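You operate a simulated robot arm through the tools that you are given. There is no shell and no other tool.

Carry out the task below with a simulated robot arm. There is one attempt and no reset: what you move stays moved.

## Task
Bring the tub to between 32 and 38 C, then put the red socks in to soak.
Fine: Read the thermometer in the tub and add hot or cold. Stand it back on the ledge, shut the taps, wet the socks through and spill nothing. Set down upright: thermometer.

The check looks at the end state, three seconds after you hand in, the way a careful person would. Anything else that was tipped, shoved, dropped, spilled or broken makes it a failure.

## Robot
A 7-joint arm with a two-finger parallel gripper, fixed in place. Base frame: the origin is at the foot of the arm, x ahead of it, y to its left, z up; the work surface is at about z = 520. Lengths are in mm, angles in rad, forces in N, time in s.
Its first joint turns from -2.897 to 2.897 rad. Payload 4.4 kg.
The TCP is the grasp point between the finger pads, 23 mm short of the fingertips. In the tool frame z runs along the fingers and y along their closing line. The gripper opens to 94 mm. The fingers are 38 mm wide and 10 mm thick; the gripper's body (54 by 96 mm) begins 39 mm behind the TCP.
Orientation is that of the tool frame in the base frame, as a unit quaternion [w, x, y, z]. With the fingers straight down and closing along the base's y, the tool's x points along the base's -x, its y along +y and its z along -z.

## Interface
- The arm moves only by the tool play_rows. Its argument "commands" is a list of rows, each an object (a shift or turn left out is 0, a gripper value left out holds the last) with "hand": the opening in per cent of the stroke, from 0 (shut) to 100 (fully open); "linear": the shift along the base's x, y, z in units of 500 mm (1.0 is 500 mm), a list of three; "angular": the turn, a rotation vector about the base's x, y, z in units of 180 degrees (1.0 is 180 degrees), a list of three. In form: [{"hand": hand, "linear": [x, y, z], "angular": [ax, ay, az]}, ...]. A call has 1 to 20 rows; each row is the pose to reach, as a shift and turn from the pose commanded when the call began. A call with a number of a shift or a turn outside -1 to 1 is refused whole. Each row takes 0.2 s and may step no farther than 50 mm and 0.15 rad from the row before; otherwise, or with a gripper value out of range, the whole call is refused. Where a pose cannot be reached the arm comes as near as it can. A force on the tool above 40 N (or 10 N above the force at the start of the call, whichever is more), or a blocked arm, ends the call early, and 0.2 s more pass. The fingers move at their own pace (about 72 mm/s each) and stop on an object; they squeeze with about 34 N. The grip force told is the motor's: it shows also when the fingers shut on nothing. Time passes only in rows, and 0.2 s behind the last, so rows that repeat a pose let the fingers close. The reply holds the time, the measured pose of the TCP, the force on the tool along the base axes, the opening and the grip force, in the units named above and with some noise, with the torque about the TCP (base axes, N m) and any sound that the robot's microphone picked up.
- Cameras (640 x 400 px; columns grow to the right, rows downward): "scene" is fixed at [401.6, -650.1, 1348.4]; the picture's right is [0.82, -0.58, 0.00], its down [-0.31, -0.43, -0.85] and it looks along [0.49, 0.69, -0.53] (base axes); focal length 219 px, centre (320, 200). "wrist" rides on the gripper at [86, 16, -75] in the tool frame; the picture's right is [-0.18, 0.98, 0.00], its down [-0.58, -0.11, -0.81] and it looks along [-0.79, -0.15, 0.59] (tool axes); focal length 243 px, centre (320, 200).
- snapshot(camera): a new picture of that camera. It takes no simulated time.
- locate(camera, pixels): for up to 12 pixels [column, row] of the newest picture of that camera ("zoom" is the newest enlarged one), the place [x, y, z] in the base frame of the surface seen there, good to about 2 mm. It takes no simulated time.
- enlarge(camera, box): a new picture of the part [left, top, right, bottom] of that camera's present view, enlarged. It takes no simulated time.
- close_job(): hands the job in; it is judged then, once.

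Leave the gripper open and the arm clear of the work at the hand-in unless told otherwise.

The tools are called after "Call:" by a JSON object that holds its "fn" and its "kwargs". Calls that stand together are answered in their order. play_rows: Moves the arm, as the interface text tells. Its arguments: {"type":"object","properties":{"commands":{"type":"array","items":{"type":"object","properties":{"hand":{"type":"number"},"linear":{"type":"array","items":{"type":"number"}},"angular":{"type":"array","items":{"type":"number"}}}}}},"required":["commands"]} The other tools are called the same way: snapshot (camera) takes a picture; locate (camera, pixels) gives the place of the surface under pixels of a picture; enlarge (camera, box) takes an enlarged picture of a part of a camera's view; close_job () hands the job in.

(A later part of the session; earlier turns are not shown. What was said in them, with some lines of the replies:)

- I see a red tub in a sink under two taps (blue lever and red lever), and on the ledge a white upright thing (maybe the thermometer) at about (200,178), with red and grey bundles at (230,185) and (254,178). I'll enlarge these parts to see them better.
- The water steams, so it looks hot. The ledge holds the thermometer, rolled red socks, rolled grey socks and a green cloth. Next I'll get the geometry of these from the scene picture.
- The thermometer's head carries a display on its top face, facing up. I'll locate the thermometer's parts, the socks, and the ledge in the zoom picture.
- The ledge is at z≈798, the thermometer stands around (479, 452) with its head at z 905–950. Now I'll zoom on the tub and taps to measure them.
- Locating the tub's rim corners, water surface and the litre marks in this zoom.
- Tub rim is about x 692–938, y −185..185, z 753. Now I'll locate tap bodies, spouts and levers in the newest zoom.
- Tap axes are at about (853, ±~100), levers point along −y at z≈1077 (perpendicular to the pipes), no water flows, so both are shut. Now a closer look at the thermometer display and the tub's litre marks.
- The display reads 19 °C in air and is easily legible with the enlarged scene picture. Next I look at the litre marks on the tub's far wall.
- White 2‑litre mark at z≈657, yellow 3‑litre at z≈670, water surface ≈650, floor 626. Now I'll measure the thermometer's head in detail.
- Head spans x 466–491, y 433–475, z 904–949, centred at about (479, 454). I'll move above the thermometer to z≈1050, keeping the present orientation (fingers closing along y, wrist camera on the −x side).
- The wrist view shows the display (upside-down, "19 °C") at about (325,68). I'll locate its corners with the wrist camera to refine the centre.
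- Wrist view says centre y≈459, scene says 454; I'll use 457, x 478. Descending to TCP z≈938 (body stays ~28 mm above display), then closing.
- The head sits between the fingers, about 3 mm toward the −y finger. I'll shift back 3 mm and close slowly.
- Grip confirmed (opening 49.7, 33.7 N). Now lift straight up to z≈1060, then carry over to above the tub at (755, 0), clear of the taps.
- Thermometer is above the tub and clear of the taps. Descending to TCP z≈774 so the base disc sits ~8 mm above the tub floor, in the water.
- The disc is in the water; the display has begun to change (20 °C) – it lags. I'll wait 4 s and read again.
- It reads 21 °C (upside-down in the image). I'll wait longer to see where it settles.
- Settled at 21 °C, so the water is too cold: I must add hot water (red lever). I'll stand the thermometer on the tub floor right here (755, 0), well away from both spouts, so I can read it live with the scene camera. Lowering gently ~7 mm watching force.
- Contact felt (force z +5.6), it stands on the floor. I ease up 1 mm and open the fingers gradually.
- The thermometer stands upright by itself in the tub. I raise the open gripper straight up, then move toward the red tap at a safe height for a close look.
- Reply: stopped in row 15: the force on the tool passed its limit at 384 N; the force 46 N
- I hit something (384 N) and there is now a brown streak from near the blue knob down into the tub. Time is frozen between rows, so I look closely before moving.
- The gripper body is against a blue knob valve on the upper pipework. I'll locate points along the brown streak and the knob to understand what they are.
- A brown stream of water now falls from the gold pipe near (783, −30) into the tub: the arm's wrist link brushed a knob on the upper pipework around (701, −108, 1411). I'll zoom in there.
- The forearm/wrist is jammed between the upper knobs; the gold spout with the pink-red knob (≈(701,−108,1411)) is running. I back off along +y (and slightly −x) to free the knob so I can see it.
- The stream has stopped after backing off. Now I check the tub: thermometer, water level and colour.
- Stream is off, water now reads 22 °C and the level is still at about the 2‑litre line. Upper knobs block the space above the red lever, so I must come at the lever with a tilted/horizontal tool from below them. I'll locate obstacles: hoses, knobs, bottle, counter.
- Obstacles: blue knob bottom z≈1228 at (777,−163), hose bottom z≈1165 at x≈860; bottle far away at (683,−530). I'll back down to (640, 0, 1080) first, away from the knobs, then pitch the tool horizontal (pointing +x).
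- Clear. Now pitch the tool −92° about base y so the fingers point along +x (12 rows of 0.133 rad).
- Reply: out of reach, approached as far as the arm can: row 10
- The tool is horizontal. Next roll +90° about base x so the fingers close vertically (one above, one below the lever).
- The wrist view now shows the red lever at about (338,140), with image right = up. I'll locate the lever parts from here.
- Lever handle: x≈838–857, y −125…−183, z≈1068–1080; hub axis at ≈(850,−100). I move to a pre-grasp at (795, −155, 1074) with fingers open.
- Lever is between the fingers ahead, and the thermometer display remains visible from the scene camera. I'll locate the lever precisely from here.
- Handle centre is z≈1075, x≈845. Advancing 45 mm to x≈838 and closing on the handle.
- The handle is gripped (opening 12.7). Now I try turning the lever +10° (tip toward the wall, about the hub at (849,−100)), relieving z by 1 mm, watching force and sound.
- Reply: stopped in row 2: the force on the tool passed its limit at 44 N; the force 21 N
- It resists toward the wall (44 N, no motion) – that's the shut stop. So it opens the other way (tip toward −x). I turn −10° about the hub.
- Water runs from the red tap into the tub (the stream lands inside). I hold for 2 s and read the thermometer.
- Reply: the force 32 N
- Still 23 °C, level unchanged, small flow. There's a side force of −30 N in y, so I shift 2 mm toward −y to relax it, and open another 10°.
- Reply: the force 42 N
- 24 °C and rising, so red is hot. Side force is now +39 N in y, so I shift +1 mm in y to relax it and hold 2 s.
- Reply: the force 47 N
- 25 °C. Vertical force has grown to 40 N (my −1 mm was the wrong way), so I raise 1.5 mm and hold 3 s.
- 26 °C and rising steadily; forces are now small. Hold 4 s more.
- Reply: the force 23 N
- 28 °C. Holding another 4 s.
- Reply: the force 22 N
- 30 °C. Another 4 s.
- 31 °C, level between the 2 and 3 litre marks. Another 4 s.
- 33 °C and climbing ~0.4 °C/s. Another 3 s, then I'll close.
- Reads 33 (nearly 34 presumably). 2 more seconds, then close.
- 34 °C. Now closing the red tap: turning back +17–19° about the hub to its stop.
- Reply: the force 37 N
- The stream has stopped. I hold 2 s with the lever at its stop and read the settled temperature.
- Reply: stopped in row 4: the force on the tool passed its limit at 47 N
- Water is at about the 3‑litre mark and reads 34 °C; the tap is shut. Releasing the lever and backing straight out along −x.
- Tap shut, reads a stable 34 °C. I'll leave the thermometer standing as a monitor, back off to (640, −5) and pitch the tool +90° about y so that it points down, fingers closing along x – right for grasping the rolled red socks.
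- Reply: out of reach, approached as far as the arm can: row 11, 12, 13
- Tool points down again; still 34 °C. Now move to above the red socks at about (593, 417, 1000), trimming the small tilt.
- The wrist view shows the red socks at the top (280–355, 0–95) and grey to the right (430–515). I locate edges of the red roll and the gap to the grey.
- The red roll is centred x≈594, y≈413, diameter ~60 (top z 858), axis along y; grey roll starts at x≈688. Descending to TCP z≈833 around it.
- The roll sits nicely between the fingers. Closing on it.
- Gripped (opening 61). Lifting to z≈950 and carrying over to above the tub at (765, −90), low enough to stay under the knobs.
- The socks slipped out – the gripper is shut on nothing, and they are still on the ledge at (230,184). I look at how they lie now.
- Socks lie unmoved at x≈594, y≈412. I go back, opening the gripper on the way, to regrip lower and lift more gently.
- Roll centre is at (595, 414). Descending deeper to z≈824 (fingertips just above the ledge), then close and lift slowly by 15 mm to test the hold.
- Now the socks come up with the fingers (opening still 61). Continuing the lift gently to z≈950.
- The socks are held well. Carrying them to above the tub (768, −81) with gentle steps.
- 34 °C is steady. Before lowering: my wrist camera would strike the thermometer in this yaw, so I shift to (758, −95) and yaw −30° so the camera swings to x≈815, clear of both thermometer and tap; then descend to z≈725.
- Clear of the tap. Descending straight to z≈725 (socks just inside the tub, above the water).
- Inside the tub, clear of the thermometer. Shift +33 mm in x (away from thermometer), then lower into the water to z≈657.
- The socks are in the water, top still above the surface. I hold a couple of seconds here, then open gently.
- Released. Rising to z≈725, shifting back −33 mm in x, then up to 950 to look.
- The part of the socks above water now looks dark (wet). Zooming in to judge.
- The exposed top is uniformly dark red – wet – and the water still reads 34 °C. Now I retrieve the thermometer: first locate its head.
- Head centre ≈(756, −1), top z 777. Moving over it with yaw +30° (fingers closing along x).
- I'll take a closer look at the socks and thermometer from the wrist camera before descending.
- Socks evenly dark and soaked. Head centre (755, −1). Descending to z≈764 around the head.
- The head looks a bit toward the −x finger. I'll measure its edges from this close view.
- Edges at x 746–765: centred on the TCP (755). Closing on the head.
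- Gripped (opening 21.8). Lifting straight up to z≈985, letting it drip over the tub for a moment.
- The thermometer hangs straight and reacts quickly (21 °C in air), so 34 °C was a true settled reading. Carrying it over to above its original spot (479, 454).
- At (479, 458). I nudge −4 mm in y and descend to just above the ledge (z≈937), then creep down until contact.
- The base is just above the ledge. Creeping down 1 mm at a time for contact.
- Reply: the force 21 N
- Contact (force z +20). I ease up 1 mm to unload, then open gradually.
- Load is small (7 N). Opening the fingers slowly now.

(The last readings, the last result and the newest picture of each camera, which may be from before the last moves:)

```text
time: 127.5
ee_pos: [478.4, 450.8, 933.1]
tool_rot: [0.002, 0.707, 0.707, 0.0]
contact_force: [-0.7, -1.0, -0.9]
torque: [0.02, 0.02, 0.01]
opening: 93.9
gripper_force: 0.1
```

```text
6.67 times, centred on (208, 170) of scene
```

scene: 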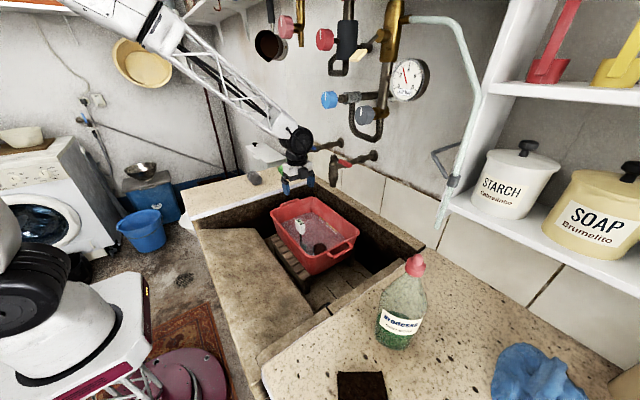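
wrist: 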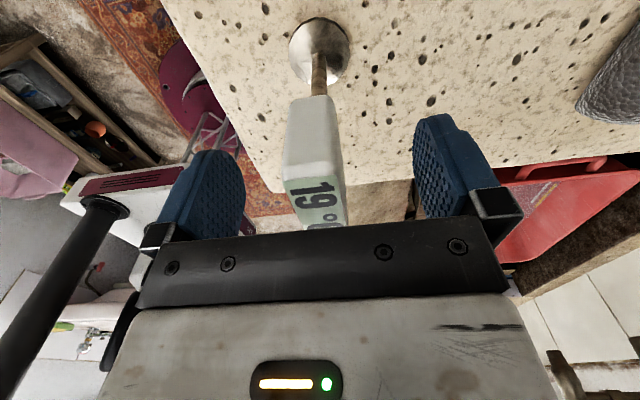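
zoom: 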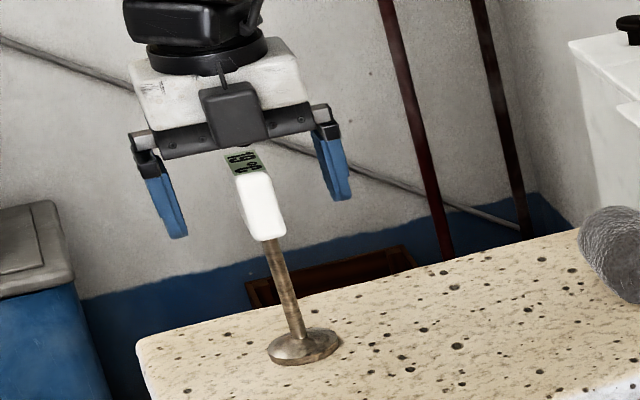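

The thermometer stands upright on the ledge by itself. Raising the open gripper straight up, well clear.

Call:
{"fn": "play_rows", "kwargs": {"commands": [{"hand": 100, "linear": [0, 0, 0.02]}, {"linear": [0, 0, 0.06]}, {"linear": [0, 0, 0.12]}, {"linear": [0, 0, 0.2]}, {"linear": [0, 0, 0.28]}, {"linear": [0, 0, 0.34]}, {"linear": [0, 0, 0.34]}]}}

Call:
{"fn": "snapshot", "kwargs": {"camera": "scene"}}

Call:
{"fn": "enlarge", "kwargs": {"camera": "scene", "box": [258, 185, 370, 285]}}

Call:
{"fn": "enlarge", "kwargs": {"camera": "scene", "box": [258, 0, 402, 190]}}

Call:
{"fn": "enlarge", "kwargs": {"camera": "scene", "box": [180, 130, 310, 210]}}

```text
time: 129.1
ee_pos: [477.9, 451.6, 1104.7]
tool_rot: [0.002, 0.707, 0.707, 0.001]
contact_force: [-0.8, -0.4, 0.1]
torque: [0.01, -0.02, -0.04]
opening: 93.9
gripper_force: 0.0
```

```text
taken
```

scene: 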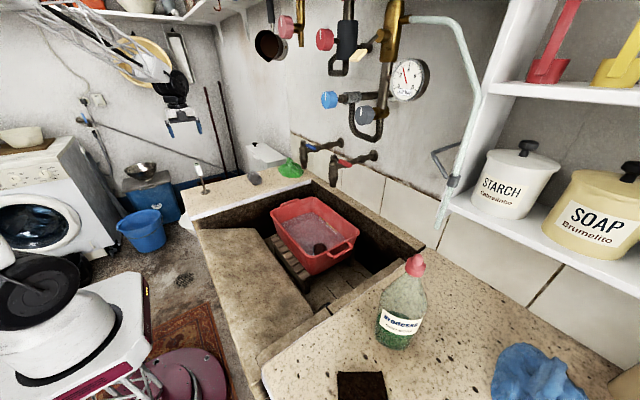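

```text
4.00 times, centred on (314, 235) of scene
```

zoom: 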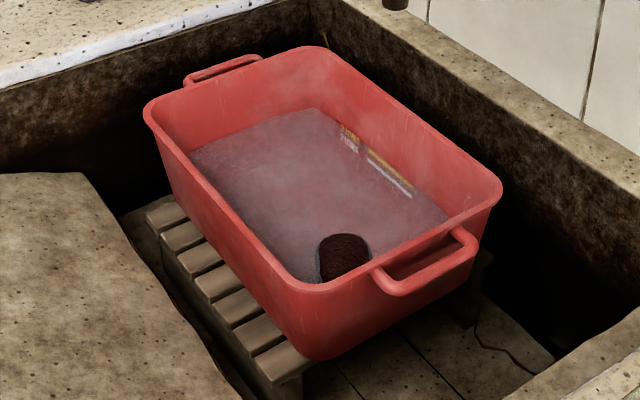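

```text
2.11 times, centred on (330, 95) of scene
```

zoom: 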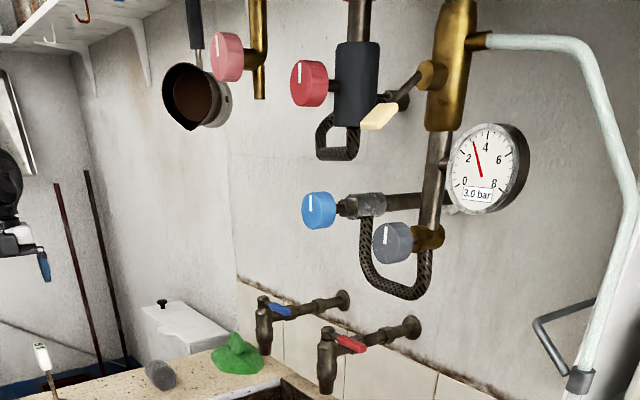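

```text
4.92 times, centred on (245, 170) of scene
```

zoom: 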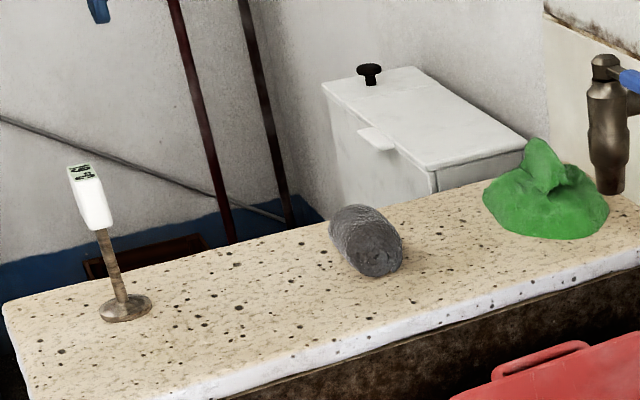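

Everything looks in place: thermometer upright on the ledge, both taps shut, socks in the tub. I check details: socks' wetness, knobs, spouts for drips, and the thermometer.

Call:
{"fn": "enlarge", "kwargs": {"camera": "scene", "box": [302, 232, 350, 262]}}

Call:
{"fn": "enlarge", "kwargs": {"camera": "scene", "box": [276, 5, 372, 125]}}

Call:
{"fn": "enlarge", "kwargs": {"camera": "scene", "box": [290, 135, 386, 195]}}

Call:
{"fn": "enlarge", "kwargs": {"camera": "scene", "box": [184, 155, 216, 198]}}

```text
13.33 times, centred on (326, 247) of scene
```

zoom: 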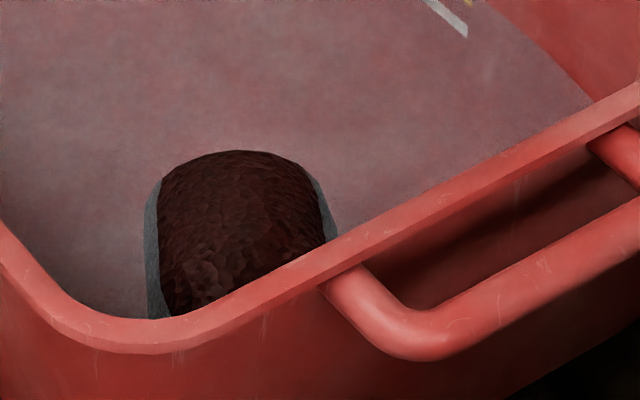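

```text
3.33 times, centred on (324, 65) of scene
```

zoom: 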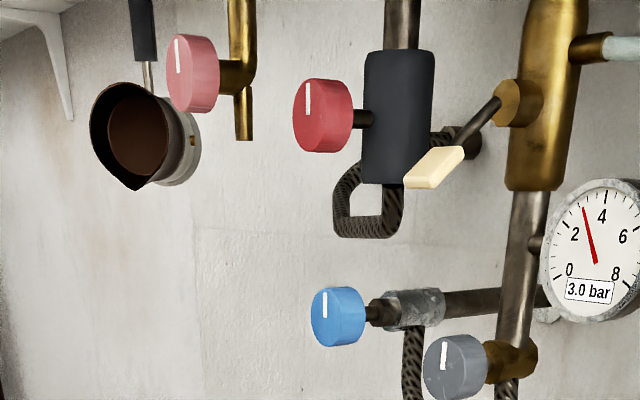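

```text
6.67 times, centred on (338, 165) of scene
```

zoom: 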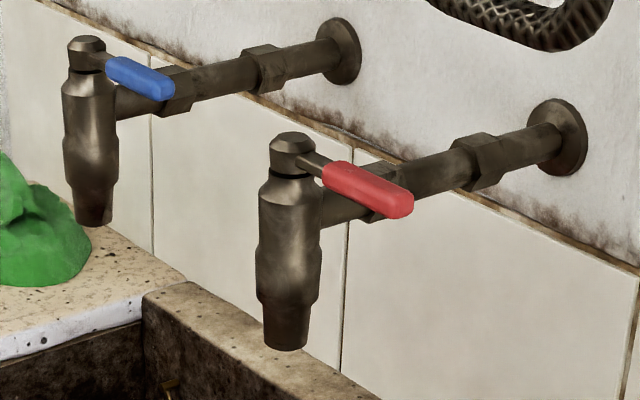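

```text
9.30 times, centred on (200, 176) of scene
```

zoom: 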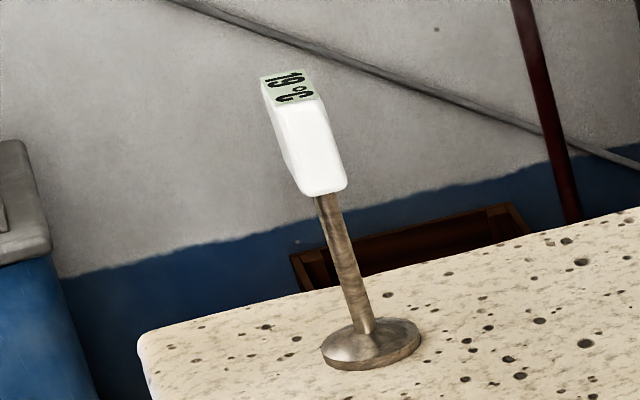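

All is in order: taps shut and dry, knob marks upright, thermometer upright at its old spot reading 19 °C in air, socks dark and soaked. I move the open gripper away from above the ledge and let a few seconds pass.

Call:
{"fn": "play_rows", "kwargs": {"commands": [{"hand": 100, "linear": [0, -0.05, 0.03]}, {"linear": [0, -0.12, 0.05]}, {"linear": [0, -0.19, 0.06]}, {"linear": [0, -0.26, 0.06]}, {"linear": [0, -0.33, 0.06]}, {"linear": [0, -0.4, 0.06]}, {"linear": [0, -0.4, 0.06]}, {"linear": [0, -0.4, 0.06]}, {"linear": [0, -0.4, 0.06]}, {"linear": [0, -0.4, 0.06]}, {"linear": [0, -0.4, 0.06]}, {"linear": [0, -0.4, 0.06]}, {"linear": [0, -0.4, 0.06]}, {"linear": [0, -0.4, 0.06]}, {"linear": [0, -0.4, 0.06]}, {"linear": [0, -0.4, 0.06]}]}}

Call:
{"fn": "snapshot", "kwargs": {"camera": "scene"}}

Call:
{"fn": "snapshot", "kwargs": {"camera": "wrist"}}

```text
time: 132.5
ee_pos: [476.3, 250.8, 1134.7]
tool_rot: [0.002, 0.707, 0.707, -0.001]
contact_force: [0.1, 0.8, -1.0]
torque: [-0.02, 0.01, 0.01]
opening: 94.0
gripper_force: 0.2
```

```text
taken
```

scene: 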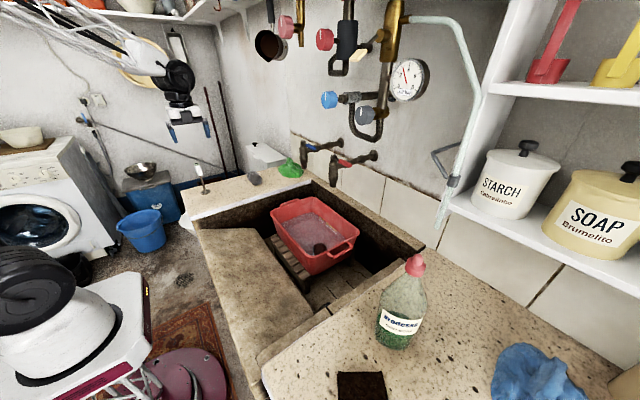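

```text
taken
```

wrist: 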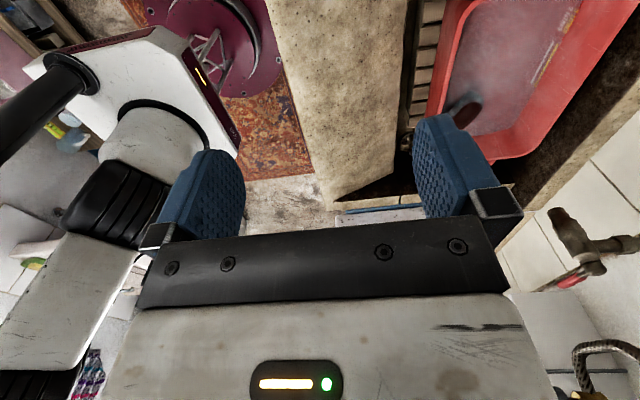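

The end state as I see it: the tub last read a steady 34 °C and both taps are shut with nothing dripping. The red socks are soaked in the water, and the thermometer stands upright on the ledge. The gripper is open and clear.

One thing went wrong earlier. While raising the arm I bumped the upper pipework, and the gold spout ran brown water into the tub for about a second. I backed off and it stopped, and the knobs look unturned. I could not take that water out again.

Handing in.

Call:
{"fn": "close_job", "kwargs": {}}

```text
The job is handed in.
```

The tub is at 34 °C with the red socks soaking in it, and I've handed the job in. One mishap on the way may count against it.

- **Temperature:** the water read 21 °C at first. I added hot water from the red tap until the tub was at about the 3-litre mark. It read a steady 34 °C from when I shut the tap until I lifted the thermometer out.
- **Taps:** both are shut, with no drips that I could see.
- **Socks:** they are in the water and the part above the surface is evenly dark, so they look wet through. The roll is thicker than the water is deep, so the top sits slightly above the surface.
- **Thermometer:** it is standing upright on the ledge, back in about its original spot.

**Mishap:** while raising the arm I hit the pipework above the sink hard, with a peak force of 384 N. The gold spout ran brown water into the tub for about a second. It stopped when I backed off, and the knob marks still look upright. The brown water stayed in the tub, and the water looked darker right afterwards.

I also lost the socks on my first try at lifting them. They stayed where they were on the ledge, and the second grip held.
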